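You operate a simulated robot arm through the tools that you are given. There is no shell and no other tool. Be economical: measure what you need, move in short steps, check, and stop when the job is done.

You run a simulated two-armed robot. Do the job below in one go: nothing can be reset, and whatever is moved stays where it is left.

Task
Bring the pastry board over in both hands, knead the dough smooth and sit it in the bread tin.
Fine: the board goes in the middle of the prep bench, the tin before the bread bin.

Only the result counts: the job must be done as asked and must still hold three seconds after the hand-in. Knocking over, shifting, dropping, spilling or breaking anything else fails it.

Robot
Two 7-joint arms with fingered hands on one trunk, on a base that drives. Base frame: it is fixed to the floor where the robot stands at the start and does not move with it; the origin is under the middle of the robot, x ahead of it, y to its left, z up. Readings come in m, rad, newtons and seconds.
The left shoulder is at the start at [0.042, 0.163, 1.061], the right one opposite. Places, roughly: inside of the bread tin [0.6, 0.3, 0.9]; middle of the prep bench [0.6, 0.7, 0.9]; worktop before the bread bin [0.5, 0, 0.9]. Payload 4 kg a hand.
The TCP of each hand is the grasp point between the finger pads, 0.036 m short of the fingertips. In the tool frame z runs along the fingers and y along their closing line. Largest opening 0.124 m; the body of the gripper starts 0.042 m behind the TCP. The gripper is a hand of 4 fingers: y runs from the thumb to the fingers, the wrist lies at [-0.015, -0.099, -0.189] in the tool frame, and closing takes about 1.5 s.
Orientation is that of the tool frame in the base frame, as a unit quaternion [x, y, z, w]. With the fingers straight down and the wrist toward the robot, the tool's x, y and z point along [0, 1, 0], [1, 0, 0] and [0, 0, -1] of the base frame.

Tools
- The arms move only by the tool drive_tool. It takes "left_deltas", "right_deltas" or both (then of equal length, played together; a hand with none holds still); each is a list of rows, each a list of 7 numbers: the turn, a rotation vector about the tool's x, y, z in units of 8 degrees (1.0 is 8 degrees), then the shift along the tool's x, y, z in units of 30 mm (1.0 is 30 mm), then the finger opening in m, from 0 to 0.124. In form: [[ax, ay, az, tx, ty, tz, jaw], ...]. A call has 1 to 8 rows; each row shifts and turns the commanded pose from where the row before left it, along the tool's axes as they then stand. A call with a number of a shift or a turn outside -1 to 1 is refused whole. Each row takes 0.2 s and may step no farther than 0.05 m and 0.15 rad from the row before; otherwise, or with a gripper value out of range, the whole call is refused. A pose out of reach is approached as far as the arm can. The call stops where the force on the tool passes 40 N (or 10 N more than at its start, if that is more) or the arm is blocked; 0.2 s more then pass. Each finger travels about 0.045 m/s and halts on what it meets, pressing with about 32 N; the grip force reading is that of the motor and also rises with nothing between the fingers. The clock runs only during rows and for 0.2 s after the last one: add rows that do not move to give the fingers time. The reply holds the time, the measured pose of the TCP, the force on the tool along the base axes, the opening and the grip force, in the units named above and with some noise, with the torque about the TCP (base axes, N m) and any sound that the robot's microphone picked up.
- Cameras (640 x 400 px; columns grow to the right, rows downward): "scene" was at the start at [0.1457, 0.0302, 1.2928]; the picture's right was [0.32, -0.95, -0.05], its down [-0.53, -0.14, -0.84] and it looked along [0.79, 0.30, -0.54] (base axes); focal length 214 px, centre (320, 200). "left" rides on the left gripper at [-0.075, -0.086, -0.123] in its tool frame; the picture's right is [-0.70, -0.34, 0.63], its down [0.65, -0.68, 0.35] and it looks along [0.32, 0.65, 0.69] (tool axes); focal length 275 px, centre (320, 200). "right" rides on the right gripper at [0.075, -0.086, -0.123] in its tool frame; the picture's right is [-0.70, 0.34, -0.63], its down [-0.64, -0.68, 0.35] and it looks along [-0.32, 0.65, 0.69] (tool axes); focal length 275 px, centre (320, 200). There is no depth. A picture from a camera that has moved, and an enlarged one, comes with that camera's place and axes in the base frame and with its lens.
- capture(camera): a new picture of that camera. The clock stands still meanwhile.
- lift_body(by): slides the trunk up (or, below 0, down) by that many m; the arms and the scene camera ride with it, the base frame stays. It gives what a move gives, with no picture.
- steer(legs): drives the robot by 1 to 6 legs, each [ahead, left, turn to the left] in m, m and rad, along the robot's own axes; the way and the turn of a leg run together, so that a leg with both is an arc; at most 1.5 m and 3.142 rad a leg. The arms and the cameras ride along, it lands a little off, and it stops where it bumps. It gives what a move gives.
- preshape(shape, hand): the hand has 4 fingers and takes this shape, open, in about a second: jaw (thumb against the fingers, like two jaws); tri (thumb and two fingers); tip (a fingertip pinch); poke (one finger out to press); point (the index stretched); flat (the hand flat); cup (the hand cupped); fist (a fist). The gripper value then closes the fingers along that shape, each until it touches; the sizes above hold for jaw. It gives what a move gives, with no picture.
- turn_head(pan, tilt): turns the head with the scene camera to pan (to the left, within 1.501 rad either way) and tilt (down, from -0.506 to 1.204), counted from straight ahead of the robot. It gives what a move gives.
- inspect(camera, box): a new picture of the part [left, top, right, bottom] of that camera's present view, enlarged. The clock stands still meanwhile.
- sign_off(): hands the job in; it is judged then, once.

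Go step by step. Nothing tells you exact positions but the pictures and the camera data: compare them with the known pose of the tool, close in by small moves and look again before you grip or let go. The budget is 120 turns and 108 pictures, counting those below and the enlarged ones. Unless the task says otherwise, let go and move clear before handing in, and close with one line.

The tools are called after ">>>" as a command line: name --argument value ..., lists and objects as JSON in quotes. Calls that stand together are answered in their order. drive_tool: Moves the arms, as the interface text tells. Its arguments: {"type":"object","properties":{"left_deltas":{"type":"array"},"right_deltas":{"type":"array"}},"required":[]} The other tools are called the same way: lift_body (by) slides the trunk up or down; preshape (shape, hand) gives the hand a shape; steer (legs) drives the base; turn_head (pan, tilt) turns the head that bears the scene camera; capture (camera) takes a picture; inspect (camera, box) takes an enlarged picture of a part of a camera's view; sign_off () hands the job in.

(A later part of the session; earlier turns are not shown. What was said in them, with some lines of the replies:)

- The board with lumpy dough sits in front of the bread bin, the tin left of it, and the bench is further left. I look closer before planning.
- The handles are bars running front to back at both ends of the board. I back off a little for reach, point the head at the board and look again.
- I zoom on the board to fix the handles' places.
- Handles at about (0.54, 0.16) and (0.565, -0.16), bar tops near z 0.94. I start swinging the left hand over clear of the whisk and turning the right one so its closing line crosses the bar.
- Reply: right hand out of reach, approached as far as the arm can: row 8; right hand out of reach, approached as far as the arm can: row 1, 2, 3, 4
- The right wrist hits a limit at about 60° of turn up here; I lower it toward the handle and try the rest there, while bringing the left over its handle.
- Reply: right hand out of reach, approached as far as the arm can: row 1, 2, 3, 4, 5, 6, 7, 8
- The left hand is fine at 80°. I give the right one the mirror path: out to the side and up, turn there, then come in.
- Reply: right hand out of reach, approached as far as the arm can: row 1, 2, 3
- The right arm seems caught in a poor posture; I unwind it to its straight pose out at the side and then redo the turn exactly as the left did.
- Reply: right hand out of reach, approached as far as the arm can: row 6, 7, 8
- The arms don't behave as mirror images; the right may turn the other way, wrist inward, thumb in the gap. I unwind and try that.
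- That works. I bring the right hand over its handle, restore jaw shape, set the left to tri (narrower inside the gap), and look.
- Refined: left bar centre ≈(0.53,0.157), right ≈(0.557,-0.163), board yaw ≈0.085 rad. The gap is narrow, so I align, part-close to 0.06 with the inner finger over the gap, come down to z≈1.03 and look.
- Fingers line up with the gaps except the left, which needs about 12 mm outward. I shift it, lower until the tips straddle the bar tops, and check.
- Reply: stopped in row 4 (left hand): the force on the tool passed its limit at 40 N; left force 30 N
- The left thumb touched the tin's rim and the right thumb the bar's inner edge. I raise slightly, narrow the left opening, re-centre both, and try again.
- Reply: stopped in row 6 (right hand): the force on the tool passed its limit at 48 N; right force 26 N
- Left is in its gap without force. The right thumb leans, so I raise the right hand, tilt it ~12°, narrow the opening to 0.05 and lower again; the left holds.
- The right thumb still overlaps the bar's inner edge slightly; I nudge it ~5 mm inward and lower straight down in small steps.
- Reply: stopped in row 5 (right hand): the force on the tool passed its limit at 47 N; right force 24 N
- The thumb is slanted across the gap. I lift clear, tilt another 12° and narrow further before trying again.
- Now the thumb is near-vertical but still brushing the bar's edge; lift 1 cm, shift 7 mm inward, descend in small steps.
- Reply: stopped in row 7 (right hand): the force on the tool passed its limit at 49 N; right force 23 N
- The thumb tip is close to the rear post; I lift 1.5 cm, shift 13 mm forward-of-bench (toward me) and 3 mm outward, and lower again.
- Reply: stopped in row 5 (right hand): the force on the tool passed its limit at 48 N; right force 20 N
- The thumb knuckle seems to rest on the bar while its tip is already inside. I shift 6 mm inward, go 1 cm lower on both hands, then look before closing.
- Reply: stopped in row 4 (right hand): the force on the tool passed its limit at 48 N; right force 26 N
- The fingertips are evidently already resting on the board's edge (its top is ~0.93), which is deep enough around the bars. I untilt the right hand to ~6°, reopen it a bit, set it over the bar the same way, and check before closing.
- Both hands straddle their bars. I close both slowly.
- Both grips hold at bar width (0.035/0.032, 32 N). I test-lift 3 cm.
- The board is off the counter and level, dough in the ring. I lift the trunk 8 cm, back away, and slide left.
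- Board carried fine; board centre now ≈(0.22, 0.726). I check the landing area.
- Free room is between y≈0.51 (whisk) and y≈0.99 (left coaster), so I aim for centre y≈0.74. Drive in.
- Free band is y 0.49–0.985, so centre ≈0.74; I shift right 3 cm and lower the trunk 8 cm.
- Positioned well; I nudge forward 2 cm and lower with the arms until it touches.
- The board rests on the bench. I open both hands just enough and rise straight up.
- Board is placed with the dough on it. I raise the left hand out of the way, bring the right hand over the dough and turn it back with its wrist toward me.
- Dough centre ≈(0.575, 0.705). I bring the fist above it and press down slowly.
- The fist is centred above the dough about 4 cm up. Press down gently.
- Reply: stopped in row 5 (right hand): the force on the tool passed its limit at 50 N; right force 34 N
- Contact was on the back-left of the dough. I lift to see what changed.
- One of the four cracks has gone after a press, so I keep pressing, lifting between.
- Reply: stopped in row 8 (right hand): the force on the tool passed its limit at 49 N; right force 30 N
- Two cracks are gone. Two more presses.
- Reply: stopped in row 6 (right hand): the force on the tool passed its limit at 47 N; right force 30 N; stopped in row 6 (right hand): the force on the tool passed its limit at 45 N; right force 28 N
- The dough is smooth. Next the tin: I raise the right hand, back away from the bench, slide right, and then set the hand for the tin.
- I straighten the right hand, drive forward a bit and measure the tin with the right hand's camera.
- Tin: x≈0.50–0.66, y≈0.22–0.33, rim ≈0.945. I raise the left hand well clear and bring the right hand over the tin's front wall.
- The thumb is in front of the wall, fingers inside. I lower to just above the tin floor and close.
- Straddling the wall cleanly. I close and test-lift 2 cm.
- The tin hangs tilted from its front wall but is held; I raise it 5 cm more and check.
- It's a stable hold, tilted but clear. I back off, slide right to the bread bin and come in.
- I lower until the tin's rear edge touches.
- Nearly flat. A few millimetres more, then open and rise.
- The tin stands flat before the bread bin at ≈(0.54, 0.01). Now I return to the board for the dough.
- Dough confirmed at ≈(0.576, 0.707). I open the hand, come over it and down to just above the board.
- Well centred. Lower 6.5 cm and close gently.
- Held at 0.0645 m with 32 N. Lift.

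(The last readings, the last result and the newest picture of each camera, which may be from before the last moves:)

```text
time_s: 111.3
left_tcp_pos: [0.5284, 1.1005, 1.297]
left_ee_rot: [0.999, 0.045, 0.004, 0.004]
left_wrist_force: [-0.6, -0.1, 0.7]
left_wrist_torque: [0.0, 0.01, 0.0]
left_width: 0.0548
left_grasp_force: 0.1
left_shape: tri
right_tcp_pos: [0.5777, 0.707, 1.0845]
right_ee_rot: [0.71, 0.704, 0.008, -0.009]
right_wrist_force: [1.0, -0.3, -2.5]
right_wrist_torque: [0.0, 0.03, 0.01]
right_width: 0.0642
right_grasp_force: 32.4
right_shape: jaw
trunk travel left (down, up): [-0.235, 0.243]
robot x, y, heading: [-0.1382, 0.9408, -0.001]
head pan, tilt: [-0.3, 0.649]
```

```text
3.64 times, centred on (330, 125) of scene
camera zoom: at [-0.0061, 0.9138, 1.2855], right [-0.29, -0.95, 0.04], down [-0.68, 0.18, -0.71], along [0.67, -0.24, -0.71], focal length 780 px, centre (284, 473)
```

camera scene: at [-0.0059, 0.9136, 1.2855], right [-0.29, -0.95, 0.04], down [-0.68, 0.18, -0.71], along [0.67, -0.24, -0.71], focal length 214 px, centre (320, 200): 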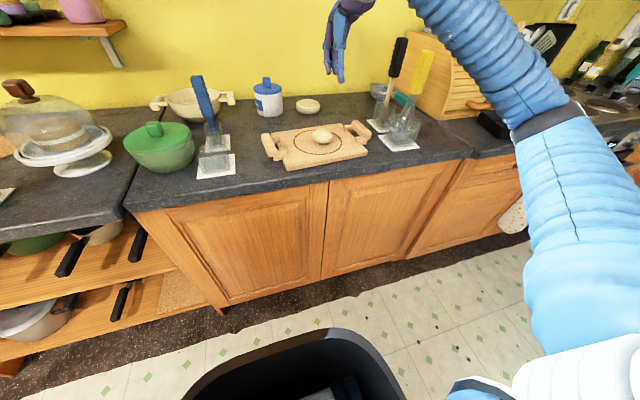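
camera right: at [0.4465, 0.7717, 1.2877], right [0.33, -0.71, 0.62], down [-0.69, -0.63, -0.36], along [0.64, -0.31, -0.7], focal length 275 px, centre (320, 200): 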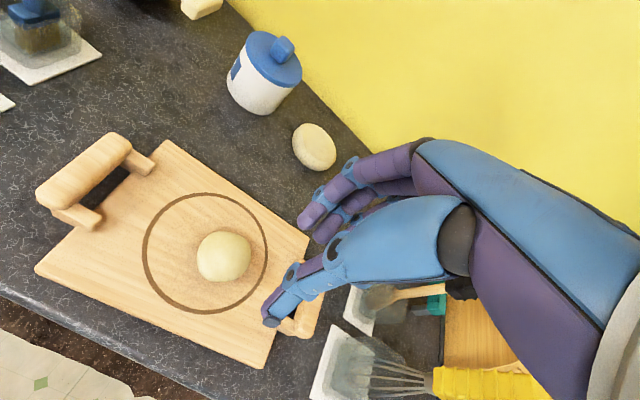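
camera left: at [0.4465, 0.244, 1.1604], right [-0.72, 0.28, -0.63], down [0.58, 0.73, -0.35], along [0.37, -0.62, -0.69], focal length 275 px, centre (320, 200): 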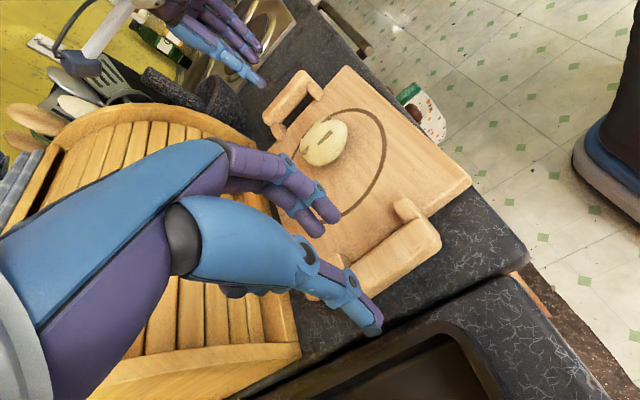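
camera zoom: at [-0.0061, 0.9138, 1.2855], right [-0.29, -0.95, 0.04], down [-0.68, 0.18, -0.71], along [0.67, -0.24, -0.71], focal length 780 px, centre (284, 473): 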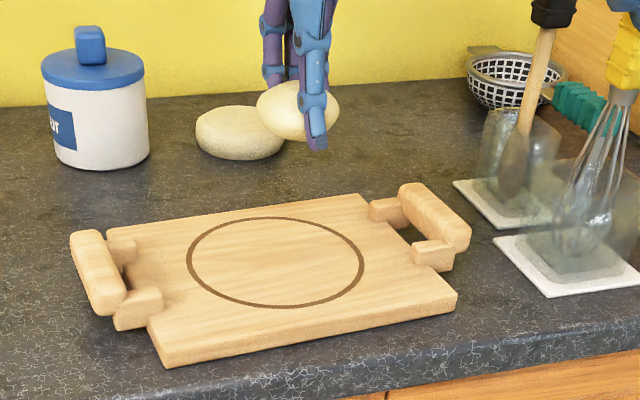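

Dough held. Drive to the tin, keeping back from the bench while passing.

>>> steer --legs '[[-0.28, 0, 0], [0, -0.725, 0]]'

>>> steer --legs '[[0.22, 0, 0]]'

>>> inspect --camera "scene" --box '[240, 60, 440, 190]'

>>> capture --camera "right"

```text
time_s: 116.7
left_tcp_pos: [0.2542, 0.3882, 1.2959]
left_ee_rot: [0.999, 0.043, 0.003, 0.002]
left_wrist_force: [0.7, -1.5, -0.1]
left_wrist_torque: [0.03, 0.01, -0.01]
left_width: 0.055
left_grasp_force: 0.2
left_shape: tri
right_tcp_pos: [0.3026, -0.0048, 1.0832]
right_ee_rot: [0.711, 0.703, 0.008, -0.009]
right_wrist_force: [-0.9, -0.4, -1.2]
right_wrist_torque: [0.0, -0.03, 0.02]
right_width: 0.0643
right_grasp_force: 31.7
right_shape: jaw
trunk travel left (down, up): [-0.235, 0.243]
robot x, y, heading: [-0.4163, 0.2326, -0.003]
head pan, tilt: [-0.3, 0.649]
```

```text
time_s: 118.4
left_tcp_pos: [0.477, 0.3941, 1.2952]
left_ee_rot: [0.999, 0.047, 0.003, 0.002]
left_wrist_force: [0.7, -0.6, 0.7]
left_wrist_torque: [0.0, 0.04, 0.01]
left_width: 0.0548
left_grasp_force: 0.0
left_shape: tri
right_tcp_pos: [0.5284, 0.0007, 1.0818]
right_ee_rot: [0.708, 0.706, 0.008, -0.009]
right_wrist_force: [0.6, 0.1, -2.2]
right_wrist_torque: [0.0, 0.03, 0.01]
right_width: 0.0641
right_grasp_force: 32.4
right_shape: jaw
trunk travel left (down, up): [-0.235, 0.243]
robot x, y, heading: [-0.1919, 0.2329, -0.0]
head pan, tilt: [-0.3, 0.649]
```

```text
3.08 times, centred on (340, 125) of scene
camera zoom: at [-0.0568, 0.2046, 1.2853], right [-0.29, -0.96, 0.04], down [-0.69, 0.18, -0.71], along [0.67, -0.23, -0.71], focal length 660 px, centre (258, 431)
```

zoom: 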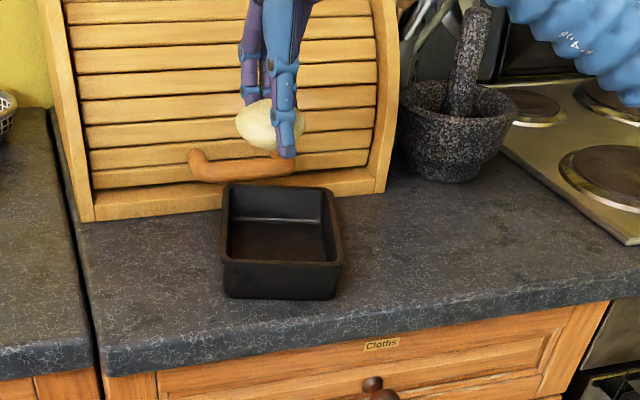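

```text
31 pictures are left
camera right: at [0.4431, 0.0714, 1.2059], right [0.34, -0.71, 0.62], down [-0.69, -0.63, -0.36], along [0.65, -0.3, -0.7], focal length 275 px, centre (320, 200)
```

right: 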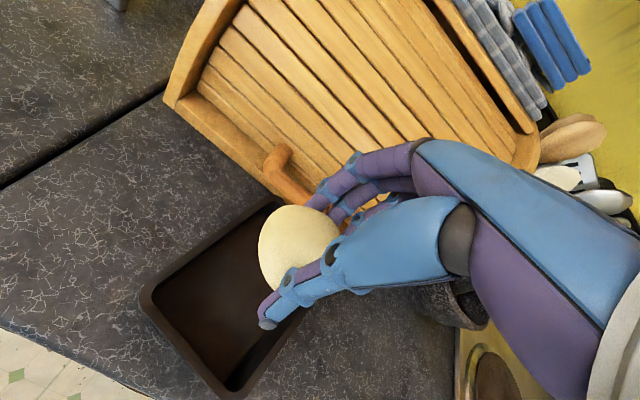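

The tin centre is ≈(0.55, -0.018). I move over it and lower into it, keeping off the bin handle.

>>> drive_tool --right_deltas '[[0, 0, 0, -0.6, 0.4, 0, 0.04], [0, 0, 0, 0, 0, 1, 0.04], [0, 0, 0, 0, 0, 0.8, 0.04], [0, 0, 0, 0, 0, 0, 0.04]]'

>>> inspect --camera "scene" --box '[240, 60, 440, 190]'

>>> capture --camera "right"

```text
time_s: 119.4
left_tcp_pos: [0.4763, 0.3941, 1.2957]
left_ee_rot: [0.999, 0.047, 0.002, 0.003]
left_wrist_force: [0.6, -0.2, -0.3]
left_wrist_torque: [-0.02, 0.0, 0.0]
left_width: 0.0548
left_grasp_force: 0.0
left_shape: tri
right_tcp_pos: [0.5381, -0.0167, 1.0288]
right_ee_rot: [0.709, 0.705, 0.007, -0.009]
right_wrist_force: [-0.4, -0.4, -2.4]
right_wrist_torque: [-0.01, -0.01, 0.02]
right_width: 0.0641
right_grasp_force: 32.0
right_shape: jaw
trunk travel left (down, up): [-0.235, 0.243]
robot x, y, heading: [-0.1936, 0.2297, 0.005]
head pan, tilt: [-0.3, 0.649]
```

```text
3.08 times, centred on (340, 125) of scene
camera zoom: at [-0.0582, 0.2049, 1.2855], right [-0.29, -0.96, 0.04], down [-0.69, 0.18, -0.71], along [0.67, -0.23, -0.71], focal length 660 px, centre (258, 431)
```

zoom: 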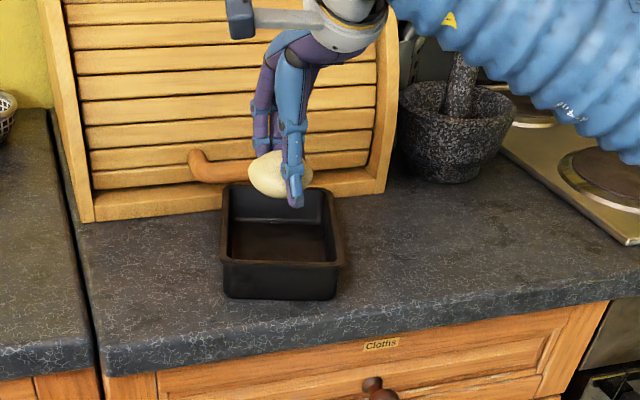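

```text
29 pictures are left
camera right: at [0.4532, 0.0546, 1.1535], right [0.34, -0.71, 0.62], down [-0.68, -0.63, -0.36], along [0.65, -0.3, -0.7], focal length 275 px, centre (320, 200)
```

right: 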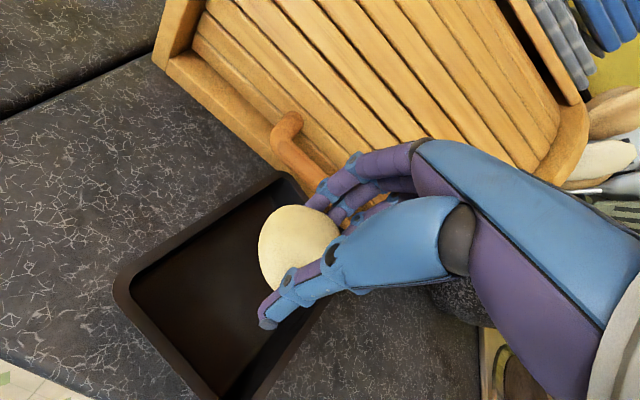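

Aligned over the tin interior. Lower in small steps until the dough touches the bottom.

>>> drive_tool --right_deltas '[[0, 0, 0, 0.1, 0.05, 0.7, 0.04], [0, 0, 0, 0, 0, 0.6, 0.04], [0, 0, 0, 0, 0, 0.4, 0.04], [0, 0, 0, 0, 0, 0.25, 0.04], [0, 0, 0, 0, 0, 0.2, 0.04], [0, 0, 0, 0, 0, 0.15, 0.04]]'

>>> inspect --camera "scene" --box '[280, 80, 400, 170]'

```text
time_s: 120.8
left_tcp_pos: [0.475, 0.3946, 1.2965]
left_ee_rot: [0.999, 0.048, 0.004, 0.003]
left_wrist_force: [-0.4, -0.2, -0.2]
left_wrist_torque: [0.01, -0.01, -0.01]
left_width: 0.0547
left_grasp_force: 0.0
left_shape: tri
right_tcp_pos: [0.5394, -0.0118, 0.9604]
right_ee_rot: [0.708, 0.706, 0.008, -0.008]
right_wrist_force: [-0.6, -0.2, 2.8]
right_wrist_torque: [-0.03, -0.2, -0.02]
right_width: 0.064
right_grasp_force: 31.9
right_shape: jaw
trunk travel left (down, up): [-0.235, 0.243]
robot x, y, heading: [-0.1922, 0.2328, 0.002]
head pan, tilt: [-0.3, 0.649]
```

```text
4.44 times, centred on (340, 125) of scene
camera zoom: at [-0.0588, 0.2048, 1.2857], right [-0.29, -0.96, 0.04], down [-0.68, 0.18, -0.71], along [0.67, -0.23, -0.71], focal length 953 px, centre (231, 533)
```

zoom: 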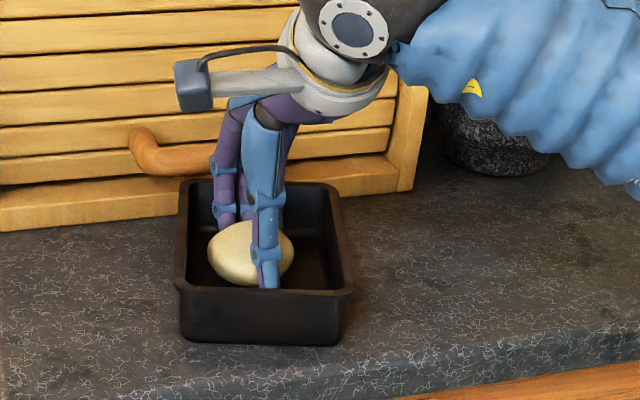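

The dough rests in the tin. Open slightly and rise straight up.

>>> drive_tool --right_deltas '[[0, 0, 0, 0, 0, 0, 0.07], [0, 0, 0, 0, 0, 0, 0.078], [0, 0, 0, 0, 0, 0, 0.078], [0, 0, 0, 0, 0, -0.3, 0.078], [0, 0, 0, 0, 0, -0.6, 0.078], [0, 0, 0, 0, 0, -1, 0.078], [0, 0, 0, 0, 0, -1, 0.078], [0, 0, 0, 0, 0, -1, 0.078]]'

>>> inspect --camera "scene" --box '[260, 60, 420, 180]'

```text
time_s: 122.6
left_tcp_pos: [0.4753, 0.3951, 1.2962]
left_ee_rot: [0.999, 0.048, 0.004, 0.003]
left_wrist_force: [0.3, -0.7, -0.3]
left_wrist_torque: [-0.01, 0.01, -0.03]
left_width: 0.0546
left_grasp_force: 0.1
left_shape: tri
right_tcp_pos: [0.5385, -0.0131, 1.0762]
right_ee_rot: [0.709, 0.706, 0.008, -0.009]
right_wrist_force: [0.0, 0.0, 0.2]
right_wrist_torque: [0.01, 0.03, -0.04]
right_width: 0.0775
right_grasp_force: 0.0
right_shape: jaw
trunk travel left (down, up): [-0.235, 0.243]
robot x, y, heading: [-0.1927, 0.2295, 0.003]
head pan, tilt: [-0.3, 0.649]
```

```text
3.33 times, centred on (340, 120) of scene
camera zoom: at [-0.0586, 0.2051, 1.2856], right [-0.29, -0.96, 0.04], down [-0.69, 0.18, -0.71], along [0.67, -0.23, -0.71], focal length 715 px, centre (253, 467)
```

zoom: 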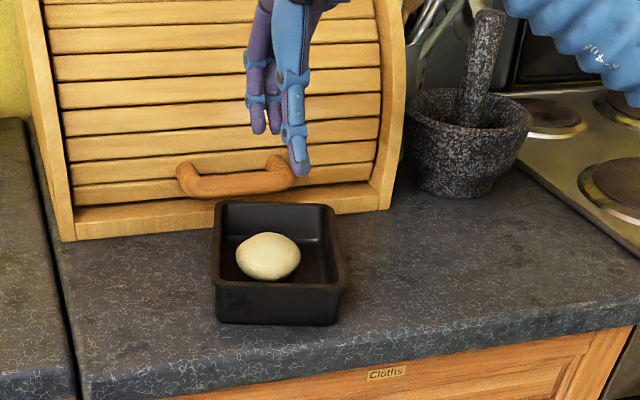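

The smooth dough sits in the tin before the bread bin. I raise, back off and take one last look at everything.

>>> drive_tool --right_deltas '[[0, 0, 0, 0, 0, -1, 0.078], [0, 0, 0, 0, 0, -1, 0.078], [0, 0, 0, 0, 0, -1, 0.078]]'

>>> steer --legs '[[-0.2, 0, 0]]'

>>> turn_head --pan 0.2 --tilt 0.5

>>> inspect --camera "scene" --box '[60, 40, 580, 360]'

```text
time_s: 123.4
left_tcp_pos: [0.4745, 0.3952, 1.2959]
left_ee_rot: [0.999, 0.047, 0.004, 0.004]
left_wrist_force: [-1.0, 0.1, -0.5]
left_wrist_torque: [-0.02, 0.03, -0.01]
left_width: 0.0548
left_grasp_force: 0.0
left_shape: tri
right_tcp_pos: [0.54, -0.0153, 1.1664]
right_ee_rot: [0.709, 0.705, 0.007, -0.009]
right_wrist_force: [-0.3, 0.6, 0.7]
right_wrist_torque: [0.0, -0.03, -0.01]
right_width: 0.0775
right_grasp_force: 0.1
right_shape: jaw
trunk travel left (down, up): [-0.235, 0.243]
robot x, y, heading: [-0.1908, 0.2292, 0.006]
head pan, tilt: [-0.3, 0.649]
```

```text
time_s: 125.0
left_tcp_pos: [0.2759, 0.3908, 1.2972]
left_ee_rot: [0.999, 0.045, 0.004, 0.004]
left_wrist_force: [-0.1, -0.5, 0.9]
left_wrist_torque: [0.02, -0.03, 0.01]
left_width: 0.0549
left_grasp_force: 0.1
left_shape: tri
right_tcp_pos: [0.3388, -0.0179, 1.1677]
right_ee_rot: [0.709, 0.705, 0.008, -0.008]
right_wrist_force: [0.5, -0.4, 0.5]
right_wrist_torque: [-0.01, -0.05, 0.02]
right_width: 0.078
right_grasp_force: 0.1
right_shape: jaw
trunk travel left (down, up): [-0.235, 0.243]
robot x, y, heading: [-0.3936, 0.2297, -0.003]
head pan, tilt: [-0.3, 0.649]
```

```text
time_s: 126.0
left_tcp_pos: [0.2764, 0.3916, 1.2967]
left_ee_rot: [0.999, 0.045, 0.003, 0.003]
left_wrist_force: [0.0, -0.6, 0.4]
left_wrist_torque: [-0.04, -0.03, 0.03]
left_width: 0.0548
left_grasp_force: 0.0
left_shape: tri
right_tcp_pos: [0.3408, -0.0174, 1.1664]
right_ee_rot: [0.71, 0.705, 0.008, -0.009]
right_wrist_force: [0.6, 0.6, 0.3]
right_wrist_torque: [0.02, -0.03, 0.02]
right_width: 0.0778
right_grasp_force: 0.0
right_shape: jaw
trunk travel left (down, up): [-0.235, 0.243]
robot x, y, heading: [-0.3895, 0.2344, 0.001]
head pan, tilt: [0.201, 0.499]
```

```text
1.23 times, centred on (320, 200) of scene
camera zoom: at [-0.2497, 0.2476, 1.2978], right [0.2, -0.98, -0.03], down [-0.59, -0.1, -0.8], along [0.78, 0.17, -0.6], focal length 264 px, centre (320, 200)
```

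zoom: 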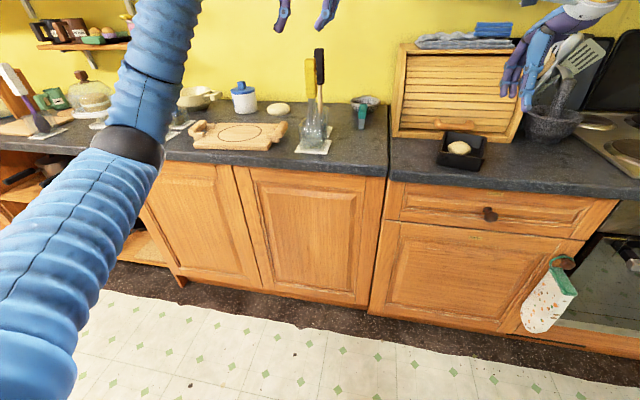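

Everything stands where it should: the board is on the bench, the tin with the smooth dough is before the bread bin, and nothing else looks moved. I hand in.

>>> sign_off

```text
The job is handed in.
```

The job is handed in. The pastry board is in the middle of the prep bench (centre about 3 cm left of the point you gave), and the kneaded dough, with no cracks left, is in the tin before the bread bin. Nothing else looked moved in the last picture, but the left thumb did press briefly on the tin's rim during the first grip on the board.
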